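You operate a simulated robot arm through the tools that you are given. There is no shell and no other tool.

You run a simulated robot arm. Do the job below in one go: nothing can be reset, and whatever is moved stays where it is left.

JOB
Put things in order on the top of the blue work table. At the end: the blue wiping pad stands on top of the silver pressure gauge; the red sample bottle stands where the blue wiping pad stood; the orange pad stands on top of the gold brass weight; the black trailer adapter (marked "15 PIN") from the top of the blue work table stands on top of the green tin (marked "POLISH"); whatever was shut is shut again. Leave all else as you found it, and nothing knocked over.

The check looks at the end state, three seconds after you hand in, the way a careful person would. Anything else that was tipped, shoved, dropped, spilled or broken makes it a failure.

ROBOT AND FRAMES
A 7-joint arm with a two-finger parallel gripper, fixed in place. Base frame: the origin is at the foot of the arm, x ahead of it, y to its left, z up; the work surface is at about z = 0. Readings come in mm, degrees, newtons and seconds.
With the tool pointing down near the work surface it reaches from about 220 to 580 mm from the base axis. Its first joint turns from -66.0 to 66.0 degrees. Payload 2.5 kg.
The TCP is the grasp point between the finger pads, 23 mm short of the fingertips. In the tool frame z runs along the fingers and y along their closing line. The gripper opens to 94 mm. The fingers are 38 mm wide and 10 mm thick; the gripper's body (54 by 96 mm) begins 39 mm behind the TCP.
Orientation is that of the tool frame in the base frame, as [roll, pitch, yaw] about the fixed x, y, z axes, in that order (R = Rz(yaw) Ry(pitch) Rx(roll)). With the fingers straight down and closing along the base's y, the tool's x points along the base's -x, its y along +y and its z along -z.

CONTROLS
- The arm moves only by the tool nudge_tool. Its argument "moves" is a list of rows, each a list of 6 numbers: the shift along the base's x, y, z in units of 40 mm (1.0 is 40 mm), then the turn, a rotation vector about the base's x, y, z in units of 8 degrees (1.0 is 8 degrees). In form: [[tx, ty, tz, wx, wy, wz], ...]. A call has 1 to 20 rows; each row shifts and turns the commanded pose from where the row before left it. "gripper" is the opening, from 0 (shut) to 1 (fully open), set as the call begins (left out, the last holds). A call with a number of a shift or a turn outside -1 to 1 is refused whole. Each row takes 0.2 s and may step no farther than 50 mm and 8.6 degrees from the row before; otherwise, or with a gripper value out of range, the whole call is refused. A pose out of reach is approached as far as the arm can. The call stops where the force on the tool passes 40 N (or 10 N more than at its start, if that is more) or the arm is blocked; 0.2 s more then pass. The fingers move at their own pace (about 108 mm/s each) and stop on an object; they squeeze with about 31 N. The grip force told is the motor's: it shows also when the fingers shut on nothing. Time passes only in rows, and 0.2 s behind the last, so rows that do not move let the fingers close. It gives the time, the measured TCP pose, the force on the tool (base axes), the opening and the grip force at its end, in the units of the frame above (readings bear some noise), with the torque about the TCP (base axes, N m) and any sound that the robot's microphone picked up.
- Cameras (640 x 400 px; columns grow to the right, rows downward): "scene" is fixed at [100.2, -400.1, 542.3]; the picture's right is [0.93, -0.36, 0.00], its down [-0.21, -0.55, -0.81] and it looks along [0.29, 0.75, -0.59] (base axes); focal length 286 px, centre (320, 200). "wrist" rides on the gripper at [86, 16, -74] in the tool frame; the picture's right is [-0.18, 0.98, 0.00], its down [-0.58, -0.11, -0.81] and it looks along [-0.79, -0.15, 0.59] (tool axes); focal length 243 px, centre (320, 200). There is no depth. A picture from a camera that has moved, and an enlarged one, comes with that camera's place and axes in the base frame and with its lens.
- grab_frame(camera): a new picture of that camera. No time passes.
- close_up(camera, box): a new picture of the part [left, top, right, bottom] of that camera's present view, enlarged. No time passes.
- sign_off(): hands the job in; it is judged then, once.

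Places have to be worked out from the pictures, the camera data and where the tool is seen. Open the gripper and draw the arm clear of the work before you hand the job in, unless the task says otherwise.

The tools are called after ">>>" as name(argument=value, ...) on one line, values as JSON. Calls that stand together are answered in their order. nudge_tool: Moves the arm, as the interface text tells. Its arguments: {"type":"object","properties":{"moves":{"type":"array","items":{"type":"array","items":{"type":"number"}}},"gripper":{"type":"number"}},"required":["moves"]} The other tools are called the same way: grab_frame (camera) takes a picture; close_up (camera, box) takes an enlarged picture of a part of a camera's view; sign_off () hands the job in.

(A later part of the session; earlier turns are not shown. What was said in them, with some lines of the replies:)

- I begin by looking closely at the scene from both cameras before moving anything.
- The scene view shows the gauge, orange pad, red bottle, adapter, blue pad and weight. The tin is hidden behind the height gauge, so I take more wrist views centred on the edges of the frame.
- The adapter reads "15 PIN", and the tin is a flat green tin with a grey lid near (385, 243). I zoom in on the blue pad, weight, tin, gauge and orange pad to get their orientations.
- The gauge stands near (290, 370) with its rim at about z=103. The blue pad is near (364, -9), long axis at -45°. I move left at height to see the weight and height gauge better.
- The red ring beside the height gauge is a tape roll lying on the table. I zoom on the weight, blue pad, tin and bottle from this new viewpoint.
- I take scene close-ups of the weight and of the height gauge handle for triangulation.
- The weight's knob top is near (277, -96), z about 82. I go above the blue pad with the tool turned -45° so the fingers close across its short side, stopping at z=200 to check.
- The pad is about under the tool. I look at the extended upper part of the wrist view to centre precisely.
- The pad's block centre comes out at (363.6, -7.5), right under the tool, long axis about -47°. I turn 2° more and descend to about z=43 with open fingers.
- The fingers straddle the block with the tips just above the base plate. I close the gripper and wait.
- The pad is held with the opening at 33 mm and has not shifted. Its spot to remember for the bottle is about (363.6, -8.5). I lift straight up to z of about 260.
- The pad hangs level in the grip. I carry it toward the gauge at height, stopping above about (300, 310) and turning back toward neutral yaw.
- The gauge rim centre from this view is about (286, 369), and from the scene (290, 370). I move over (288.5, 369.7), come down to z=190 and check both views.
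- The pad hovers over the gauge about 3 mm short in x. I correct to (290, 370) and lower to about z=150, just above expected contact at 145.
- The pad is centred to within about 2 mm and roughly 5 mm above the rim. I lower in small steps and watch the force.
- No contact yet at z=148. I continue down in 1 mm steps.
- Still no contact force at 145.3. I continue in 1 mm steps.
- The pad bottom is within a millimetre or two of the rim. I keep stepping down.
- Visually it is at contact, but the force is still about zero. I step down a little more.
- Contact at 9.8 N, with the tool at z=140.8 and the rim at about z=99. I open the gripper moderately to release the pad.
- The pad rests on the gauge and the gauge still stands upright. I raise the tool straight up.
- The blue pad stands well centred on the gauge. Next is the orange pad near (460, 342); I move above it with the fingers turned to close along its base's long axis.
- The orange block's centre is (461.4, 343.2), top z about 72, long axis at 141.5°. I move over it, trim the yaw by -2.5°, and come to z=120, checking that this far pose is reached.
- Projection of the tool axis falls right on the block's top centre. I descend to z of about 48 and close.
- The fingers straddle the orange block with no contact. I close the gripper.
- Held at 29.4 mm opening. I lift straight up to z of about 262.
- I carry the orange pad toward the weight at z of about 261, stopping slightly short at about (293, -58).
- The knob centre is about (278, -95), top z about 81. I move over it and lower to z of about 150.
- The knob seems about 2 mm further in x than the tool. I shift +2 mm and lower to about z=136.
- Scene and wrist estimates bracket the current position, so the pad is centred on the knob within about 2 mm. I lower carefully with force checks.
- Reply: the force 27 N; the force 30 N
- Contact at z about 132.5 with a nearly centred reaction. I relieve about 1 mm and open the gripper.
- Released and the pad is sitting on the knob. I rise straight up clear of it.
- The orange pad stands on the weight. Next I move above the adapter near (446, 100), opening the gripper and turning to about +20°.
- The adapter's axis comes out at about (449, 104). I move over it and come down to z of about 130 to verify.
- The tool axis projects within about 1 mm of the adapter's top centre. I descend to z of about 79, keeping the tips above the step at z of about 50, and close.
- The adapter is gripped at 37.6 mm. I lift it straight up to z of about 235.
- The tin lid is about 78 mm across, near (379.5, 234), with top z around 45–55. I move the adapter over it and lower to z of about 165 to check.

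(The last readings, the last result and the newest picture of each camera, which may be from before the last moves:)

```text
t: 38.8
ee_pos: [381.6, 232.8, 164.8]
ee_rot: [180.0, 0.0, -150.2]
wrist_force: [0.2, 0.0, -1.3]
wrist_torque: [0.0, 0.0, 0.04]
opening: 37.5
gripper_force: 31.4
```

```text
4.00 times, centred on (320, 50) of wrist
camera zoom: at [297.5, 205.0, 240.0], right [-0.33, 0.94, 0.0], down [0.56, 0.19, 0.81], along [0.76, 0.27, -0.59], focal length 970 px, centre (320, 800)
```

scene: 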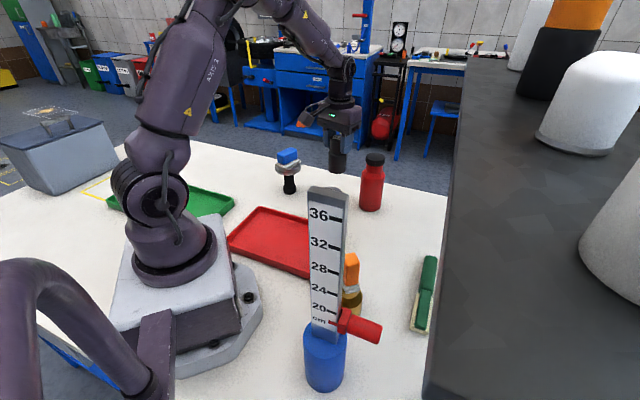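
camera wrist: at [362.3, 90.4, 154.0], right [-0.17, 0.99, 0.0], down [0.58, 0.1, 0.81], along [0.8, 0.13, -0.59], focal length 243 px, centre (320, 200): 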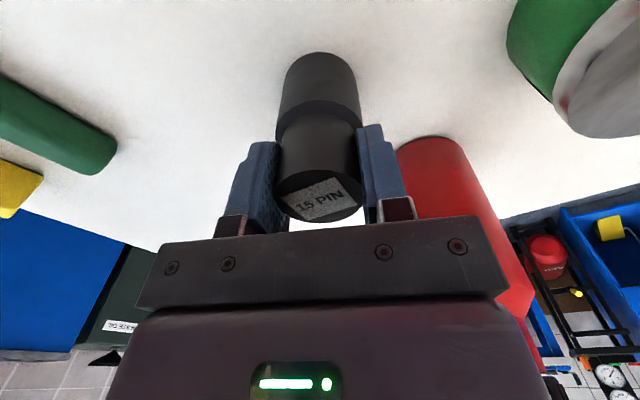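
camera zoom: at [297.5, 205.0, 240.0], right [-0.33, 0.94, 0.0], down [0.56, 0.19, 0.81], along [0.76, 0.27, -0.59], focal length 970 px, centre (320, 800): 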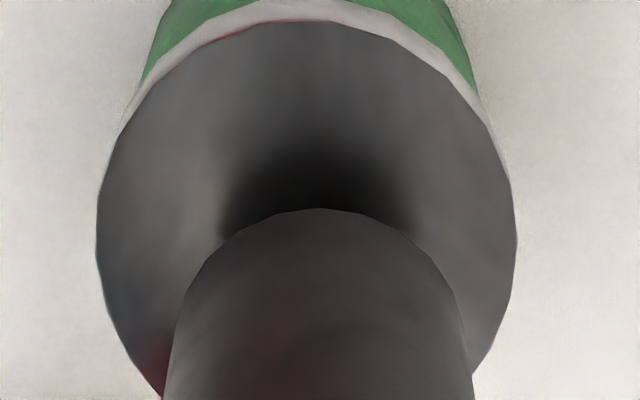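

The adapter is centred over the lid to within about 2 mm. I lower to about 140 and then step down watching the force.

>>> nudge_tool(moves=[[-0.02, 0, -0.4, 0, 0, 0], [0, 0, -0.2, 0, 0, 0], [0, 0, 0, 0, 0, 0]])

>>> close_up(camera="wrist", box=[240, 0, 400, 100])

>>> close_up(camera="scene", box=[310, 160, 370, 210])

```text
t: 39.6
ee_pos: [380.7, 233.4, 140.5]
ee_rot: [-180.0, 0.0, -150.2]
wrist_force: [-0.6, -0.2, -1.3]
wrist_torque: [0.0, -0.04, 0.02]
opening: 37.6
gripper_force: 31.2
```

```text
4.00 times, centred on (320, 50) of wrist
camera zoom: at [297.2, 205.1, 216.0], right [-0.33, 0.94, 0.0], down [0.56, 0.2, 0.81], along [0.76, 0.27, -0.59], focal length 970 px, centre (320, 800)
```

zoom: 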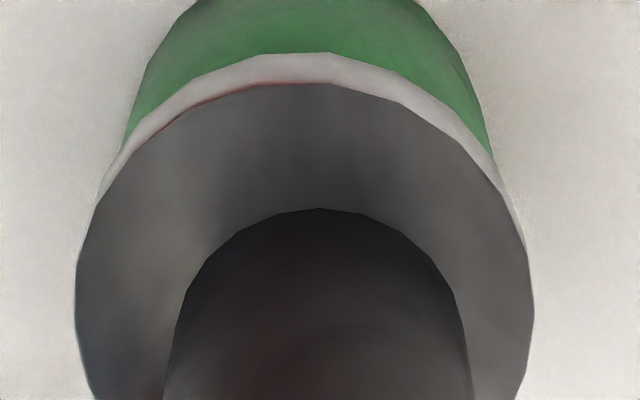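

```text
8.00 times, centred on (340, 185) of scene
camera zoom: at [100.2, -400.1, 542.3], right [0.93, -0.36, 0.0], down [-0.21, -0.55, -0.81], along [0.29, 0.75, -0.59], focal length 2284 px, centre (160, 320)
```

zoom: 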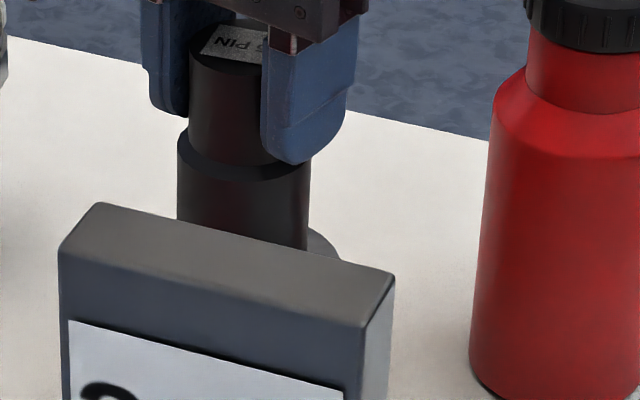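

The gap looks small, so I step down 1–2 mm at a time with force checks.

>>> nudge_tool(moves=[[0, 0, -0.05, 0, 0, 0], [0, 0, 0, 0, 0, 0]])

>>> nudge_tool(moves=[[0, 0, -0.03, 0, 0, 0], [0, 0, 0, 0, 0, 0]])

>>> nudge_tool(moves=[[0, 0, -0.03, 0, 0, 0], [0, 0, 0, 0, 0, 0]])

>>> close_up(camera="wrist", box=[240, 0, 400, 100])

```text
t: 40.2
ee_pos: [380.5, 233.9, 140.7]
ee_rot: [180.0, 0.2, -150.1]
wrist_force: [-6.3, -4.6, 27.0]
wrist_torque: [-0.35, 0.47, 0.06]
opening: 37.7
gripper_force: 31.0
```

```text
t: 40.7
ee_pos: [380.5, 234.0, 141.1]
ee_rot: [-180.0, 0.2, -150.2]
wrist_force: [-1.9, -0.8, 6.7]
wrist_torque: [-0.01, 0.01, -0.01]
opening: 37.6
gripper_force: 31.2
stopped in row 2: the force on the tool passed its limit at 41 N (the readings are from after the stop); the commanded pose is now the measured one
```

```text
t: 41.3
ee_pos: [382.5, 234.1, 140.8]
ee_rot: [180.0, 0.4, -150.2]
wrist_force: [-8.0, -5.9, 27.7]
wrist_torque: [-0.38, 0.41, -0.04]
opening: 37.6
gripper_force: 31.1
```

```text
4.00 times, centred on (320, 50) of wrist
camera zoom: at [298.2, 206.1, 214.6], right [-0.33, 0.94, 0.0], down [0.55, 0.19, 0.81], along [0.76, 0.27, -0.59], focal length 970 px, centre (320, 800)
```

zoom: 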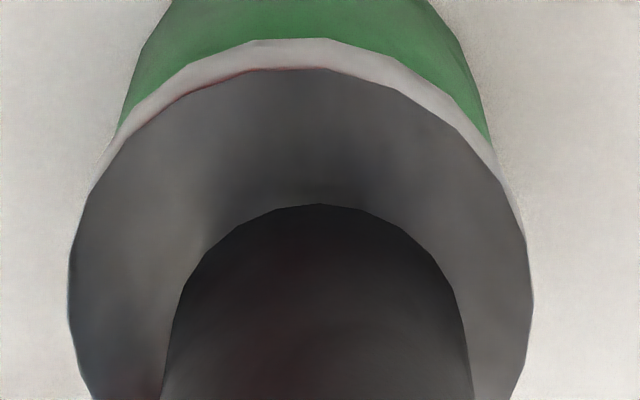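

Contact already occurred at z of about 140.6, so the tin top is at about 62 mm. I relieve the pressure by raising about 1 mm and check.

>>> nudge_tool(moves=[[0, 0, 0.025, 0, 0, 0], [0, 0, 0, 0, 0, 0]])

>>> close_up(camera="wrist", box=[240, 0, 400, 100])

>>> close_up(camera="scene", box=[310, 160, 370, 210])

```text
t: 41.9
ee_pos: [380.6, 235.0, 139.7]
ee_rot: [180.0, 0.4, -150.3]
wrist_force: [-2.2, -1.0, 19.3]
wrist_torque: [0.04, -0.12, 0.01]
opening: 37.5
gripper_force: 31.0
```

```text
4.00 times, centred on (320, 50) of wrist
camera zoom: at [298.2, 206.0, 214.5], right [-0.33, 0.94, 0.0], down [0.55, 0.19, 0.81], along [0.77, 0.27, -0.59], focal length 970 px, centre (320, 800)
```

zoom: 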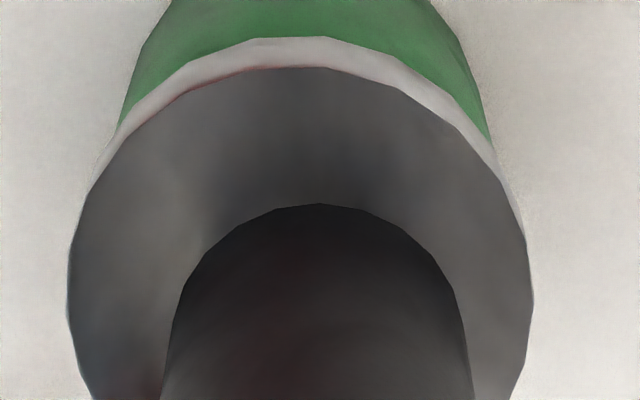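

```text
8.00 times, centred on (340, 185) of scene
camera zoom: at [100.1, -400.2, 542.3], right [0.93, -0.36, 0.0], down [-0.21, -0.55, -0.81], along [0.29, 0.75, -0.59], focal length 2284 px, centre (160, 320)
```

zoom: 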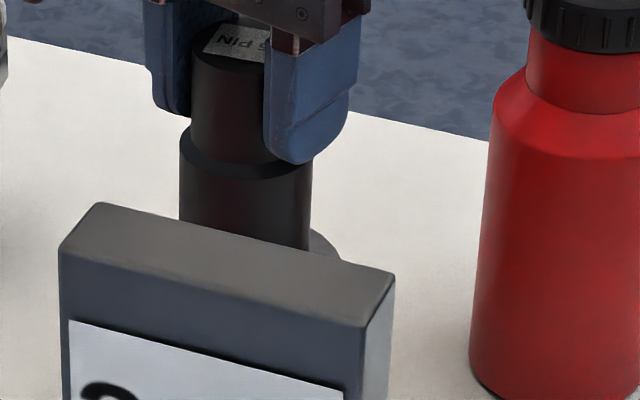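

Force is still 19 N with a 0.4° tilt picked up from the stop. I level the tool and raise slightly more.

>>> nudge_tool(moves=[[0, 0, 0.015, -0.025, 0.043, 0], [0, 0, 0, 0, 0, 0]])

```text
t: 42.5
ee_pos: [382.0, 234.1, 139.6]
ee_rot: [180.0, -0.1, -150.2]
wrist_force: [5.0, 2.3, 11.5]
wrist_torque: [0.3, -0.56, -0.01]
opening: 37.8
gripper_force: 31.1
```

>>> nudge_tool(moves=[[0, 0, 0.015, 0, 0, 0], [0, 0, 0, 0, 0, 0]])

```text
t: 43.1
ee_pos: [381.7, 234.1, 140.8]
ee_rot: [180.0, -0.2, -150.2]
wrist_force: [2.2, 2.4, 6.3]
wrist_torque: [0.19, -0.29, 0.03]
opening: 37.6
gripper_force: 30.5
```

Only 6 N remains. I release the adapter by opening to about 60%.

>>> nudge_tool(moves=[[0, 0, 0, 0, 0, 0], [0, 0, 0, 0, 0, 0], [0, 0, 0, 0, 0, 0]], gripper=0.65)

>>> close_up(camera="wrist", box=[220, 20, 420, 160])

>>> close_up(camera="scene", box=[300, 140, 380, 220])

```text
t: 43.9
ee_pos: [382.5, 233.4, 140.5]
ee_rot: [-180.0, -0.2, -150.2]
wrist_force: [-0.4, -0.5, -0.3]
wrist_torque: [0.01, -0.04, 0.01]
opening: 60.9
gripper_force: 0.1
```

```text
2.86 times, centred on (320, 90) of wrist
camera zoom: at [298.5, 206.0, 216.0], right [-0.33, 0.94, 0.0], down [0.56, 0.2, 0.8], along [0.76, 0.26, -0.59], focal length 693 px, centre (320, 514)
```

zoom: 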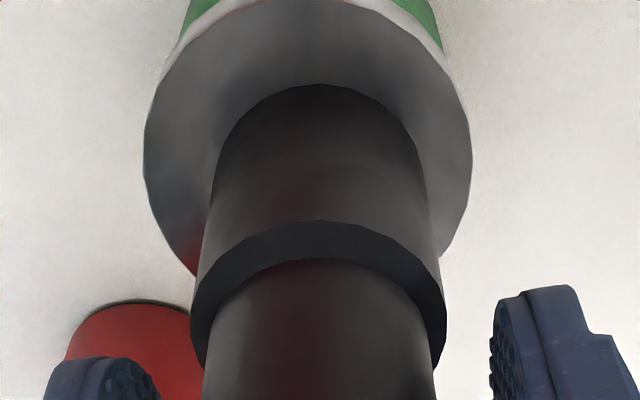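

```text
5.00 times, centred on (340, 180) of scene
camera zoom: at [100.2, -400.1, 542.3], right [0.93, -0.36, 0.0], down [-0.21, -0.55, -0.81], along [0.29, 0.75, -0.59], focal length 1427 px, centre (220, 300)
```

zoom: 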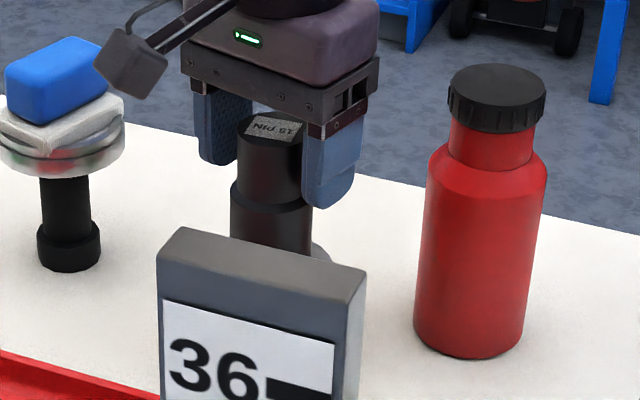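

The adapter stands upright on the tin. I rise straight up, then view it from above.

>>> nudge_tool(moves=[[0, 0, 0.3, 0, 0, 0], [0, 0, 0.6, 0, 0, 0], [0, 0, 0.9, 0, 0, 0], [0, 0, 0.9, 0, 0, 0], [0, 0, 0.6, 0, 0, 0]])

>>> close_up(camera="wrist", box=[0, 0, 640, 10])

>>> close_up(camera="scene", box=[260, 130, 400, 230])

```text
t: 45.1
ee_pos: [382.1, 233.3, 273.6]
ee_rot: [179.9, -0.2, -150.2]
wrist_force: [0.0, -0.5, 0.7]
wrist_torque: [-0.03, 0.01, 0.01]
opening: 61.1
gripper_force: 0.1
```

```text
1.00 times, centred on (320, 5) of wrist (not enlarged: the box is as wide or as high as the picture)
camera zoom: at [298.4, 206.2, 348.4], right [-0.33, 0.94, 0.0], down [0.56, 0.2, 0.8], along [0.76, 0.26, -0.59], focal length 243 px, centre (320, 395)
```

zoom: 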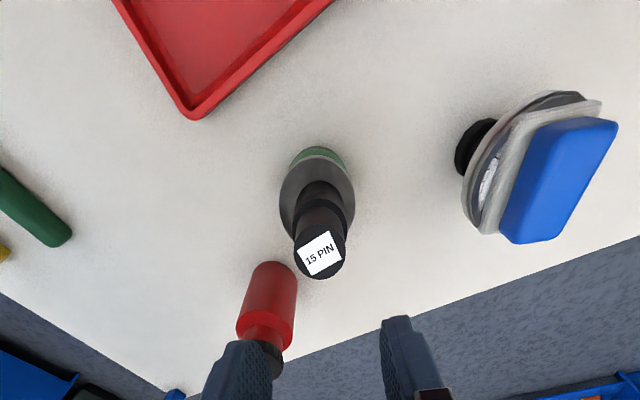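

```text
4.00 times, centred on (330, 180) of scene
camera zoom: at [100.2, -400.1, 542.3], right [0.93, -0.36, 0.0], down [-0.21, -0.55, -0.81], along [0.29, 0.75, -0.59], focal length 1142 px, centre (280, 280)
```

zoom: 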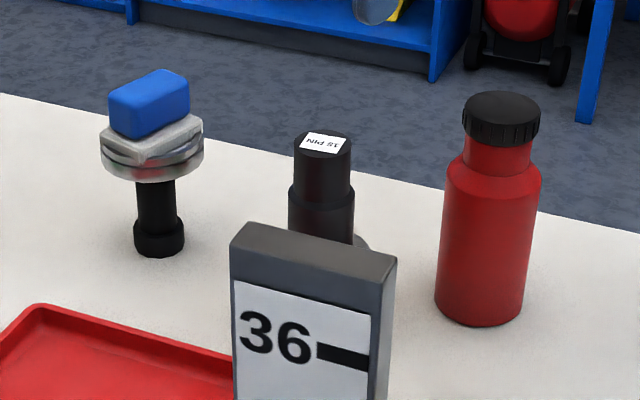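

All good so far. Now the red bottle: I move toward it at height and look.

>>> nudge_tool(moves=[[0.8, -0.25, 0, 0, 0, 0], [0.8, -0.25, 0, 0, 0, 0], [0.8, -0.25, 0, 0, 0, 0]], gripper=1)

>>> close_up(camera="wrist", box=[0, 0, 640, 10])

>>> close_up(camera="wrist", box=[220, 0, 380, 80])

>>> close_up(camera="scene", box=[340, 140, 400, 220])

```text
t: 45.9
ee_pos: [478.7, 204.2, 272.9]
ee_rot: [-180.0, -0.1, -150.3]
wrist_force: [-0.5, -0.4, 0.2]
wrist_torque: [0.01, -0.02, 0.03]
opening: 94.1
gripper_force: 0.0
```

```text
1.00 times, centred on (320, 5) of wrist (not enlarged: the box is as wide or as high as the picture)
camera zoom: at [395.2, 175.8, 348.1], right [-0.33, 0.94, 0.0], down [0.56, 0.2, 0.81], along [0.76, 0.26, -0.59], focal length 243 px, centre (320, 395)
```

zoom: 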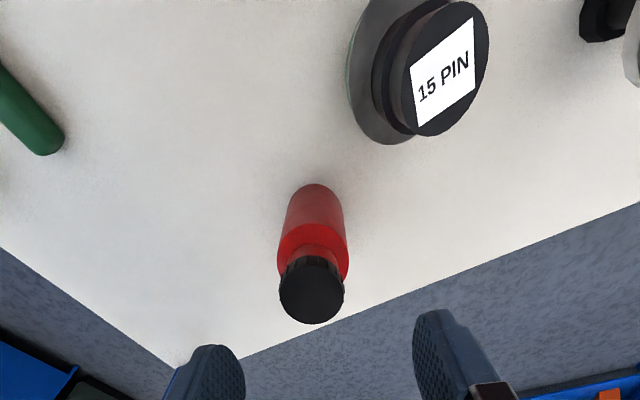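

```text
4.00 times, centred on (300, 40) of wrist
camera zoom: at [395.2, 175.8, 348.1], right [-0.33, 0.94, 0.0], down [0.56, 0.2, 0.81], along [0.76, 0.26, -0.59], focal length 970 px, centre (400, 840)
```

zoom: 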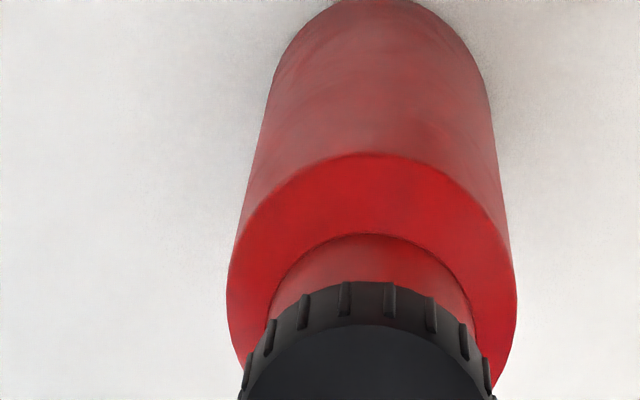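

```text
5.00 times, centred on (370, 180) of scene
camera zoom: at [100.2, -400.1, 542.3], right [0.93, -0.36, 0.0], down [-0.21, -0.55, -0.81], along [0.29, 0.75, -0.59], focal length 1427 px, centre (70, 300)
```

zoom: 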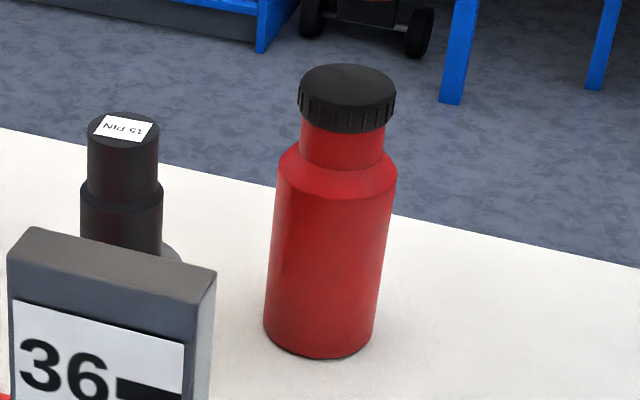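

The bottle's axis is about (506.3, 207.8), cap top z about 166 and cap diameter about 53. I move over it and lower to z of about 205 to check alignment.

>>> nudge_tool(moves=[[0.69, 0.09, 0, 0, 0, 0], [0, 0, -0.85, 0, 0, 0], [0, 0, -0.85, 0, 0, 0], [0, 0, 0, 0, 0, 0]], gripper=1)

>>> grab_frame(camera="wrist")

>>> close_up(camera="scene", box=[330, 110, 430, 220])

```text
t: 46.9
ee_pos: [505.4, 206.8, 205.0]
ee_rot: [-180.0, -0.2, -150.2]
wrist_force: [0.5, 0.0, 0.3]
wrist_torque: [0.01, 0.04, -0.02]
opening: 93.9
gripper_force: 0.0
```

```text
taken
camera wrist: at [421.7, 179.1, 279.5], right [-0.33, 0.94, 0.0], down [0.56, 0.2, 0.8], along [0.76, 0.26, -0.59], focal length 243 px, centre (320, 200)
```

wrist: 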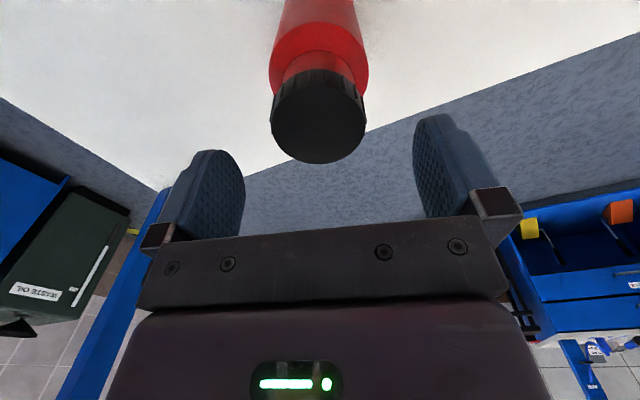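

```text
3.64 times, centred on (380, 165) of scene
camera zoom: at [100.2, -400.1, 542.3], right [0.93, -0.36, 0.0], down [-0.21, -0.55, -0.81], along [0.29, 0.75, -0.59], focal length 1038 px, centre (102, 327)
```

zoom: 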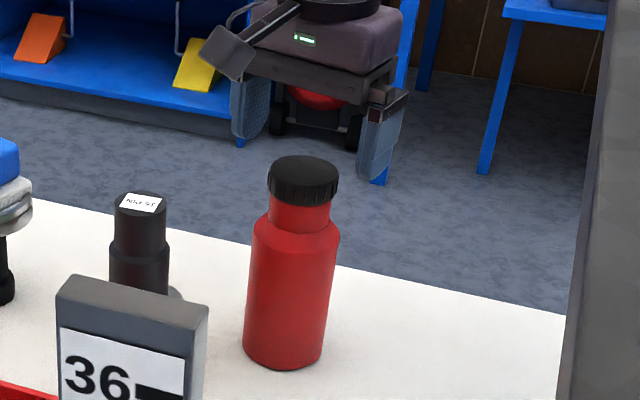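

The cap centre is aligned with the tool axis within about 1 mm. I descend to z of about 157 and close on the cap.

>>> nudge_tool(moves=[[0, 0, -0.6, 0, 0, 0], [0, 0, -0.4, 0, 0, 0], [0, 0, -0.2, 0, 0, 0], [0, 0, 0, 0, 0, 0]], gripper=1)

>>> close_up(camera="scene", box=[330, 130, 410, 220])

```text
t: 47.9
ee_pos: [504.6, 207.4, 155.8]
ee_rot: [180.0, -0.1, -150.1]
wrist_force: [0.0, 0.1, -0.1]
wrist_torque: [0.01, -0.01, 0.03]
opening: 94.1
gripper_force: 0.0
```

```text
4.44 times, centred on (370, 175) of scene
camera zoom: at [100.2, -400.1, 542.3], right [0.93, -0.36, 0.0], down [-0.21, -0.55, -0.81], along [0.29, 0.75, -0.59], focal length 1269 px, centre (98, 311)
```

zoom: 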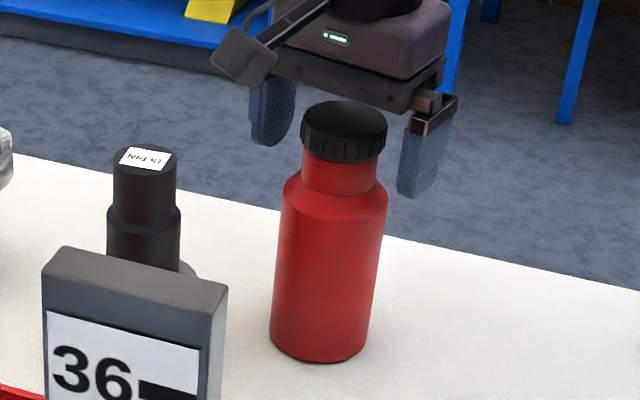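

The cap is between the fingers. I close.

>>> nudge_tool(moves=[[0, 0, 0, 0, 0, 0], [0, 0, 0, 0, 0, 0], [0, 0, 0, 0, 0, 0]], gripper=0)

>>> close_up(camera="scene", box=[330, 130, 410, 220])

>>> grab_frame(camera="wrist")

```text
t: 48.7
ee_pos: [504.8, 206.8, 157.6]
ee_rot: [180.0, -0.1, -150.3]
wrist_force: [0.3, 0.6, 0.1]
wrist_torque: [-0.01, -0.01, -0.01]
opening: 50.0
gripper_force: 31.2
```

```text
4.44 times, centred on (370, 175) of scene
camera zoom: at [100.2, -400.1, 542.3], right [0.93, -0.36, 0.0], down [-0.21, -0.55, -0.81], along [0.29, 0.75, -0.59], focal length 1269 px, centre (98, 311)
```

zoom: 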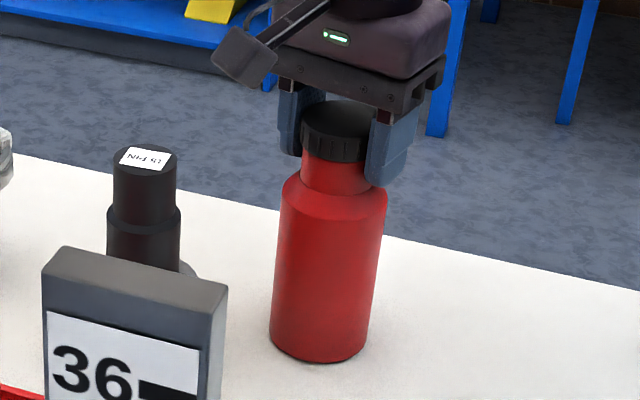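

```text
taken
camera wrist: at [421.6, 179.5, 232.3], right [-0.33, 0.94, 0.0], down [0.56, 0.2, 0.8], along [0.76, 0.26, -0.59], focal length 243 px, centre (320, 200)
```

wrist: 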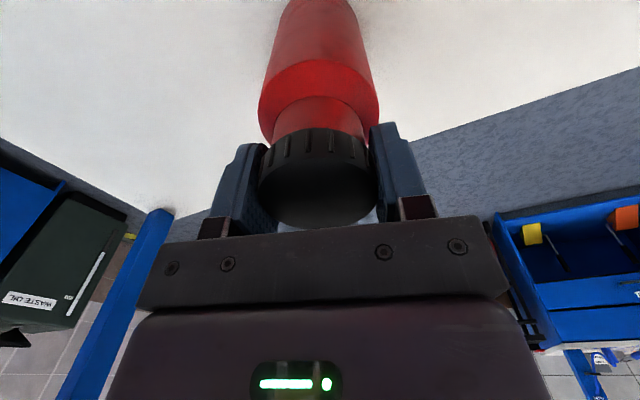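

Gripped at 50 mm without disturbing the bottle. I lift 20 mm slowly first to check that it hangs straight.

>>> nudge_tool(moves=[[0, 0, 0.1, 0, 0, 0], [0, 0, 0.2, 0, 0, 0], [0, 0, 0.2, 0, 0, 0], [0, 0, 0, 0, 0, 0]])

>>> close_up(camera="scene", box=[330, 130, 410, 220])

```text
t: 49.7
ee_pos: [504.1, 207.5, 176.4]
ee_rot: [179.9, -0.2, -150.2]
wrist_force: [-0.2, -0.2, -1.8]
wrist_torque: [0.02, -0.02, 0.06]
opening: 50.1
gripper_force: 31.1
```

```text
4.44 times, centred on (370, 175) of scene
camera zoom: at [100.2, -400.1, 542.3], right [0.93, -0.36, 0.0], down [-0.21, -0.55, -0.81], along [0.29, 0.75, -0.59], focal length 1269 px, centre (98, 311)
```

zoom: 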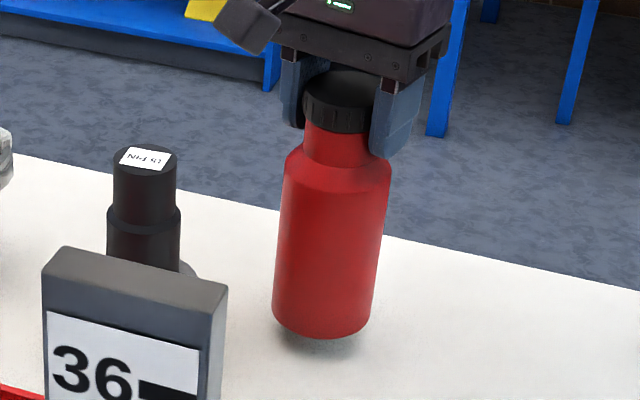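

The bottle hangs straight, weighing about 2 N. I lift another 70 mm and carry it to above the blue pad's former spot (363.6, -8.5).

>>> nudge_tool(moves=[[0, 0, 0.5, 0, 0, 0], [0, 0, 0.7, 0, 0, 0], [0, 0, 0.6, 0, 0, 0], [-0.441, -0.673, 0, 0, 0, -0.35], [-0.441, -0.673, 0, 0, 0, -0.35], [-0.441, -0.673, 0, 0, 0, -0.35], [-0.441, -0.673, 0, 0, 0, -0.35], [-0.441, -0.673, 0, 0, 0, -0.35], [-0.441, -0.673, 0, 0, 0, -0.35], [-0.441, -0.673, 0, 0, 0, -0.35], [-0.441, -0.673, 0, 0, 0, -0.35], [0, 0, 0, 0, 0, 0]])

>>> grab_frame(camera="scene")

>>> close_up(camera="wrist", box=[0, 0, 640, 10])

```text
t: 52.3
ee_pos: [363.0, -7.7, 248.7]
ee_rot: [179.9, -0.1, -172.6]
wrist_force: [-0.1, 0.6, -1.6]
wrist_torque: [0.0, -0.03, 0.02]
opening: 50.0
gripper_force: 31.4
```

```text
taken
```

scene: 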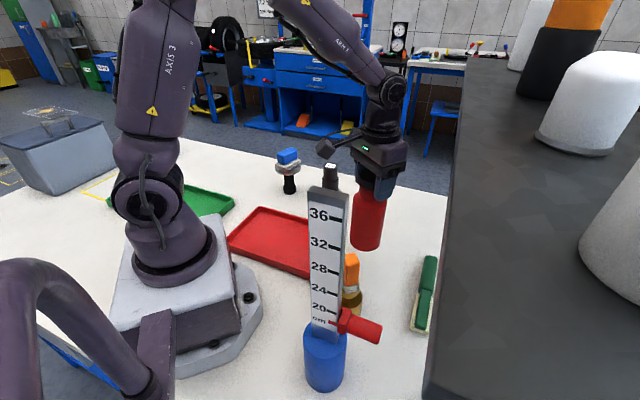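

```text
1.00 times, centred on (320, 5) of wrist (not enlarged: the box is as wide or as high as the picture)
camera zoom: at [275.8, -2.0, 323.7], right [0.06, 1.0, 0.0], down [0.59, -0.03, 0.8], along [0.8, -0.05, -0.59], focal length 243 px, centre (320, 395)
```

zoom: 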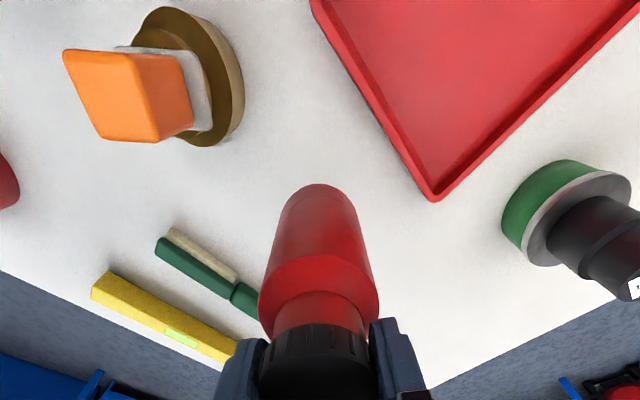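

The bottle is over the spot with clear space all round. I lower it to about 8 mm above the table.

>>> nudge_tool(moves=[[0, -0.01, -0.7, 0, 0, 0], [0, 0, -0.8, 0, 0, 0], [0, 0, -0.55, 0, 0, 0], [0, 0, 0, 0, 0, 0]])

>>> close_up(camera="scene", box=[320, 170, 420, 290])

```text
t: 53.3
ee_pos: [364.7, -7.8, 166.6]
ee_rot: [180.0, -0.1, -172.7]
wrist_force: [-0.6, -0.5, -1.5]
wrist_torque: [-0.02, -0.01, 0.01]
opening: 49.8
gripper_force: 31.0
```

```text
3.33 times, centred on (370, 230) of scene
camera zoom: at [100.2, -400.1, 542.3], right [0.93, -0.36, 0.0], down [-0.21, -0.55, -0.81], along [0.29, 0.75, -0.59], focal length 952 px, centre (153, 100)
```

zoom: 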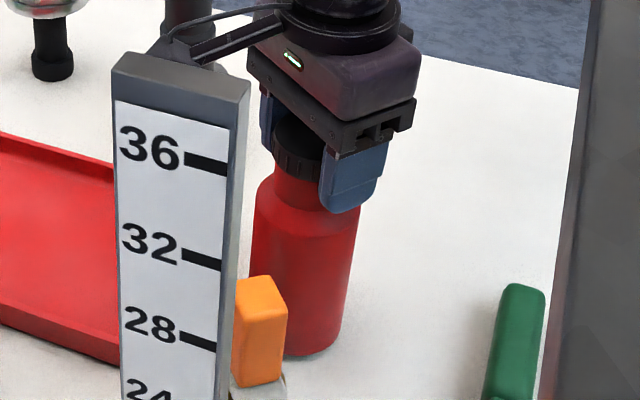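

Now small steps down: 6 mm, then about 1 mm at a time with force checks.

>>> nudge_tool(moves=[[0, 0, -0.1, 0, 0, 0], [0, 0, -0.05, 0, 0, 0], [0, 0, 0, 0, 0, 0]])

>>> close_up(camera="scene", box=[340, 200, 400, 280])

```text
t: 54.1
ee_pos: [364.7, -7.9, 160.3]
ee_rot: [180.0, -0.2, -172.6]
wrist_force: [-0.6, -0.8, -1.0]
wrist_torque: [0.01, -0.01, -0.02]
opening: 50.0
gripper_force: 31.2
```

```text
5.00 times, centred on (370, 240) of scene
camera zoom: at [100.2, -400.1, 542.3], right [0.93, -0.36, 0.0], down [-0.21, -0.55, -0.81], along [0.29, 0.75, -0.59], focal length 1427 px, centre (70, 0)
```

zoom: 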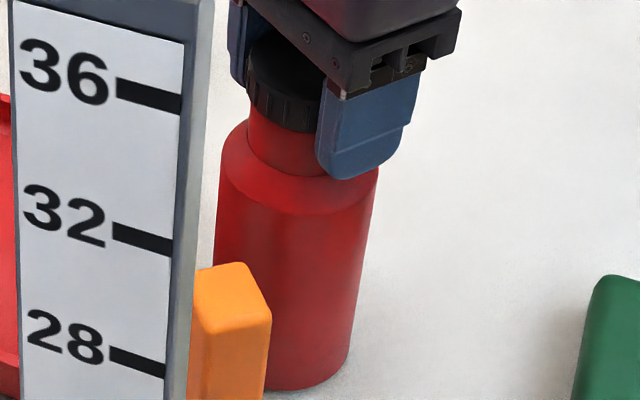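

>>> nudge_tool(moves=[[0, 0, -0.03, 0, 0, 0], [0, 0, -0.02, 0, 0, 0], [0, 0, 0, 0, 0, 0]])

```text
t: 54.9
ee_pos: [362.8, -7.2, 158.3]
ee_rot: [-180.0, 0.0, -172.5]
wrist_force: [0.2, 0.0, -1.8]
wrist_torque: [0.01, -0.01, -0.03]
opening: 50.0
gripper_force: 30.6
```

No contact yet at about z=158. I step down 0.8 mm at a time.

>>> nudge_tool(moves=[[0, 0, -0.02, 0, 0, 0], [0, 0, 0, 0, 0, 0]])

```text
t: 55.5
ee_pos: [365.2, -7.4, 157.4]
ee_rot: [-179.9, -0.1, -172.7]
wrist_force: [0.5, 1.0, -2.1]
wrist_torque: [-0.01, -0.03, 0.0]
opening: 50.2
gripper_force: 30.7
```

>>> nudge_tool(moves=[[0, 0, -0.02, 0, 0, 0], [0, 0, 0, 0, 0, 0]])

```text
t: 56.1
ee_pos: [365.1, -8.0, 157.7]
ee_rot: [-179.9, -0.2, -172.5]
wrist_force: [0.2, -0.9, 0.4]
wrist_torque: [0.0, 0.04, 0.01]
opening: 49.9
gripper_force: 31.2
```

The bottle's weight has come off the tool, so it is on the table. I open the gripper to release it.

>>> nudge_tool(moves=[[0, 0, 0, 0, 0, 0], [0, 0, 0, 0, 0, 0], [0, 0, 0, 0, 0, 0], [0, 0, 0, 0, 0, 0]], gripper=0.85)

>>> close_up(camera="scene", box=[340, 200, 400, 280])

>>> grab_frame(camera="wrist")

```text
t: 57.1
ee_pos: [362.8, -8.5, 155.9]
ee_rot: [180.0, -0.1, -172.6]
wrist_force: [0.7, 0.0, 0.3]
wrist_torque: [-0.01, 0.02, 0.02]
opening: 79.9
gripper_force: 0.0
```

```text
5.00 times, centred on (370, 240) of scene
camera zoom: at [100.2, -400.1, 542.3], right [0.93, -0.36, 0.0], down [-0.21, -0.55, -0.81], along [0.29, 0.75, -0.59], focal length 1427 px, centre (70, 0)
```

zoom: 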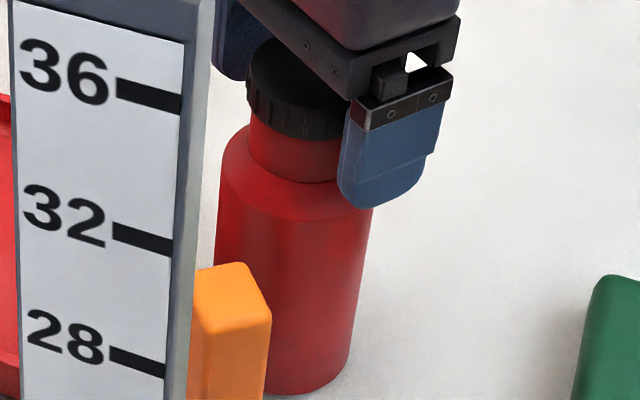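

```text
taken
camera wrist: at [276.3, -1.9, 232.2], right [0.06, 1.0, 0.0], down [0.59, -0.03, 0.8], along [0.8, -0.05, -0.59], focal length 243 px, centre (320, 200)
```

wrist: 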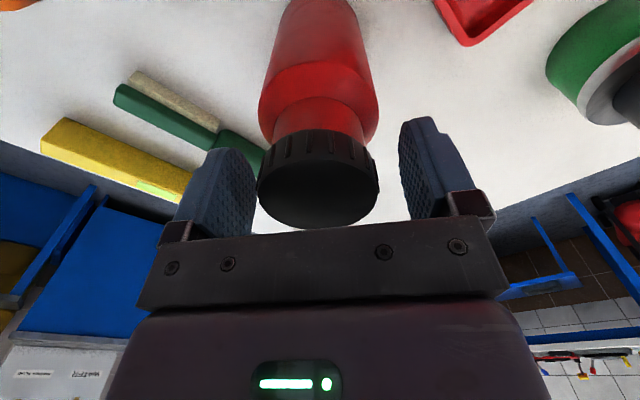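

The bottle stands free between the open fingers. I rise straight up and then draw back to the starting area.

>>> nudge_tool(moves=[[0, 0, 0.3, 0, 0, 0], [0, 0, 0.7, 0, 0, 0], [0, 0, 0.9, 0, 0, 0], [0, 0, 0.9, 0, 0, 0], [0, 0, 0.9, 0, 0, 0], [0, 0, 0.9, 0, 0, 0], [-0.1, 0.5, 0.3, 0, 0, 0], [-0.1, 0.8, 0.1, 0, 0, -0.3], [-0.1, 0.8, 0, 0, 0, -0.3], [0, 0.8, 0, 0, 0, -0.3]], gripper=1)

>>> grab_frame(camera="scene")

>>> close_up(camera="wrist", box=[0, 0, 640, 10])

>>> close_up(camera="scene", box=[250, 140, 440, 330])

```text
t: 59.3
ee_pos: [351.7, 107.2, 357.5]
ee_rot: [180.0, -0.1, -179.9]
wrist_force: [0.3, 0.4, 0.2]
wrist_torque: [0.02, 0.0, 0.0]
opening: 94.0
gripper_force: 0.0
```

```text
taken
```

scene: 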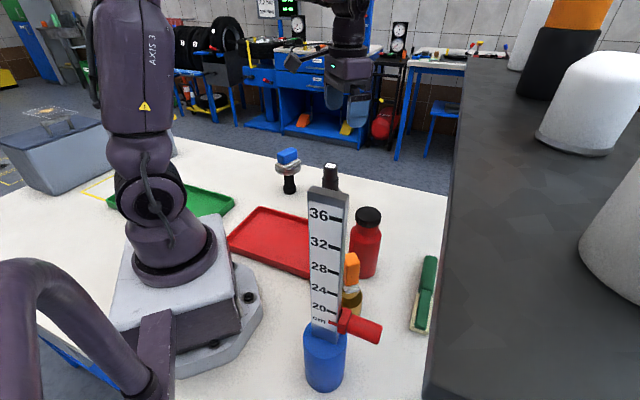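

```text
1.00 times, centred on (320, 5) of wrist (not enlarged: the box is as wide or as high as the picture)
camera zoom: at [264.8, 125.1, 432.4], right [0.18, 0.98, 0.0], down [0.58, -0.11, 0.81], along [0.79, -0.15, -0.59], focal length 243 px, centre (320, 395)
```

zoom: 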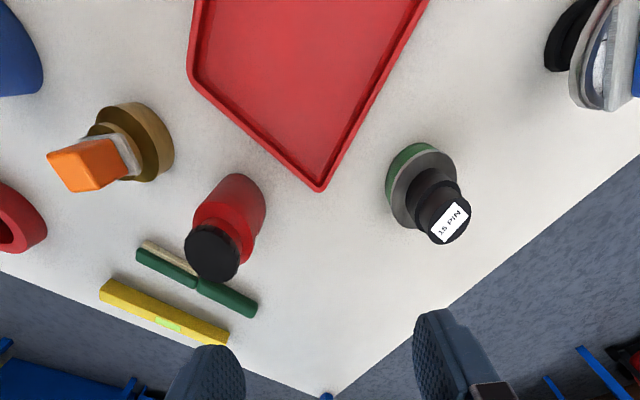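

```text
2.11 times, centred on (345, 235) of scene
camera zoom: at [100.2, -400.1, 542.3], right [0.93, -0.36, 0.0], down [-0.21, -0.55, -0.81], along [0.29, 0.75, -0.59], focal length 601 px, centre (267, 126)
```

zoom: 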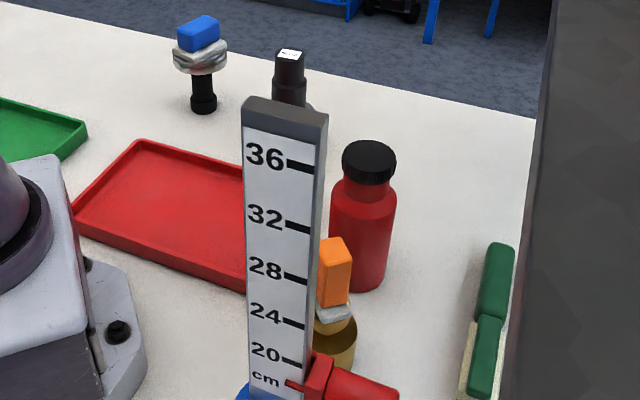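

All four items are placed, and the bottle's base projects onto the pad's old spot. I take final close-ups to verify that each stack is upright.

>>> close_up(camera="scene", box=[265, 140, 355, 200])

>>> close_up(camera="wrist", box=[370, 0, 490, 60])

>>> close_up(camera="wrist", box=[20, 0, 180, 2])

>>> close_up(camera="scene", box=[320, 200, 400, 320])

```text
6.67 times, centred on (310, 170) of scene
camera zoom: at [100.2, -400.1, 542.3], right [0.93, -0.36, 0.0], down [-0.21, -0.55, -0.81], along [0.29, 0.75, -0.59], focal length 1903 px, centre (387, 400)
```

zoom: 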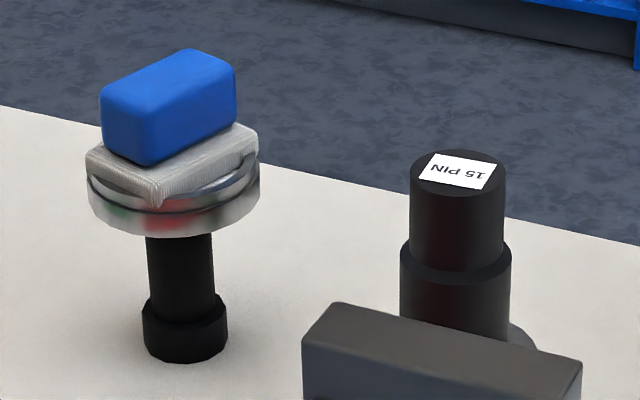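

```text
5.33 times, centred on (430, 30) of wrist
camera zoom: at [264.8, 125.1, 432.4], right [0.18, 0.98, 0.0], down [0.58, -0.11, 0.81], along [0.79, -0.15, -0.59], focal length 1294 px, centre (-267, 1107)
```

zoom: 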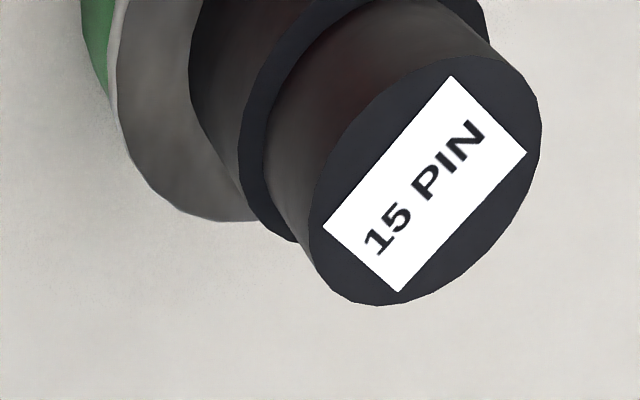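

```text
4.00 times, centred on (100, 1) of wrist
camera zoom: at [264.8, 125.1, 432.4], right [0.18, 0.98, 0.0], down [0.58, -0.11, 0.81], along [0.79, -0.15, -0.59], focal length 970 px, centre (1200, 996)
```

zoom: 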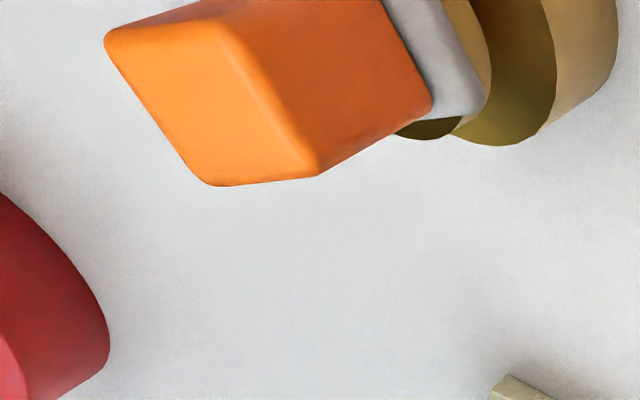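

```text
3.33 times, centred on (360, 260) of scene
camera zoom: at [100.2, -400.1, 542.3], right [0.93, -0.36, 0.0], down [-0.21, -0.55, -0.81], along [0.29, 0.75, -0.59], focal length 952 px, centre (187, 0)
```

zoom: 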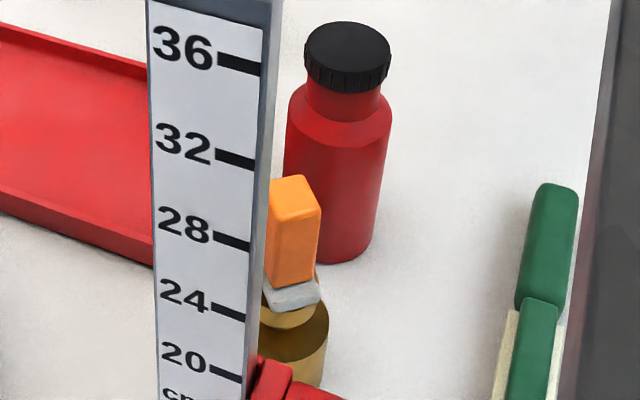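

The blue pad is on the gauge, the orange pad on the weight and the "15 PIN" adapter on the tin, and the bottle is on the pad's old spot. Everything is upright, the tin shows no visible shift, the gripper is open and the arm is clear, so I hand in.

>>> sign_off()

```text
The job is handed in.
```

I've handed the job in, and the final pictures showed all four items in place and nothing knocked over. I haven't seen the check's verdict.

- **Blue wiping pad:** it stands on top of the pressure gauge, and the gauge is still upright.
- **Red sample bottle:** it stands where the blue pad was, at about (364, -8) mm.
- **Orange pad:** it stands on the knob of the brass weight.
- **Trailer adapter (marked "15 PIN"):** it stands on the lid of the green tin. I never had a view of the "POLISH" mark, but it was the only green tin I saw on the table.

While setting the adapter down I pressed on the tin a little too hard: the force reached 41 N and the move stopped itself. The tin shows no visible shift compared with the earlier pictures.

I didn't open anything, so there was nothing to shut again. The gripper is open and the arm is back near its starting position, clear of the work.
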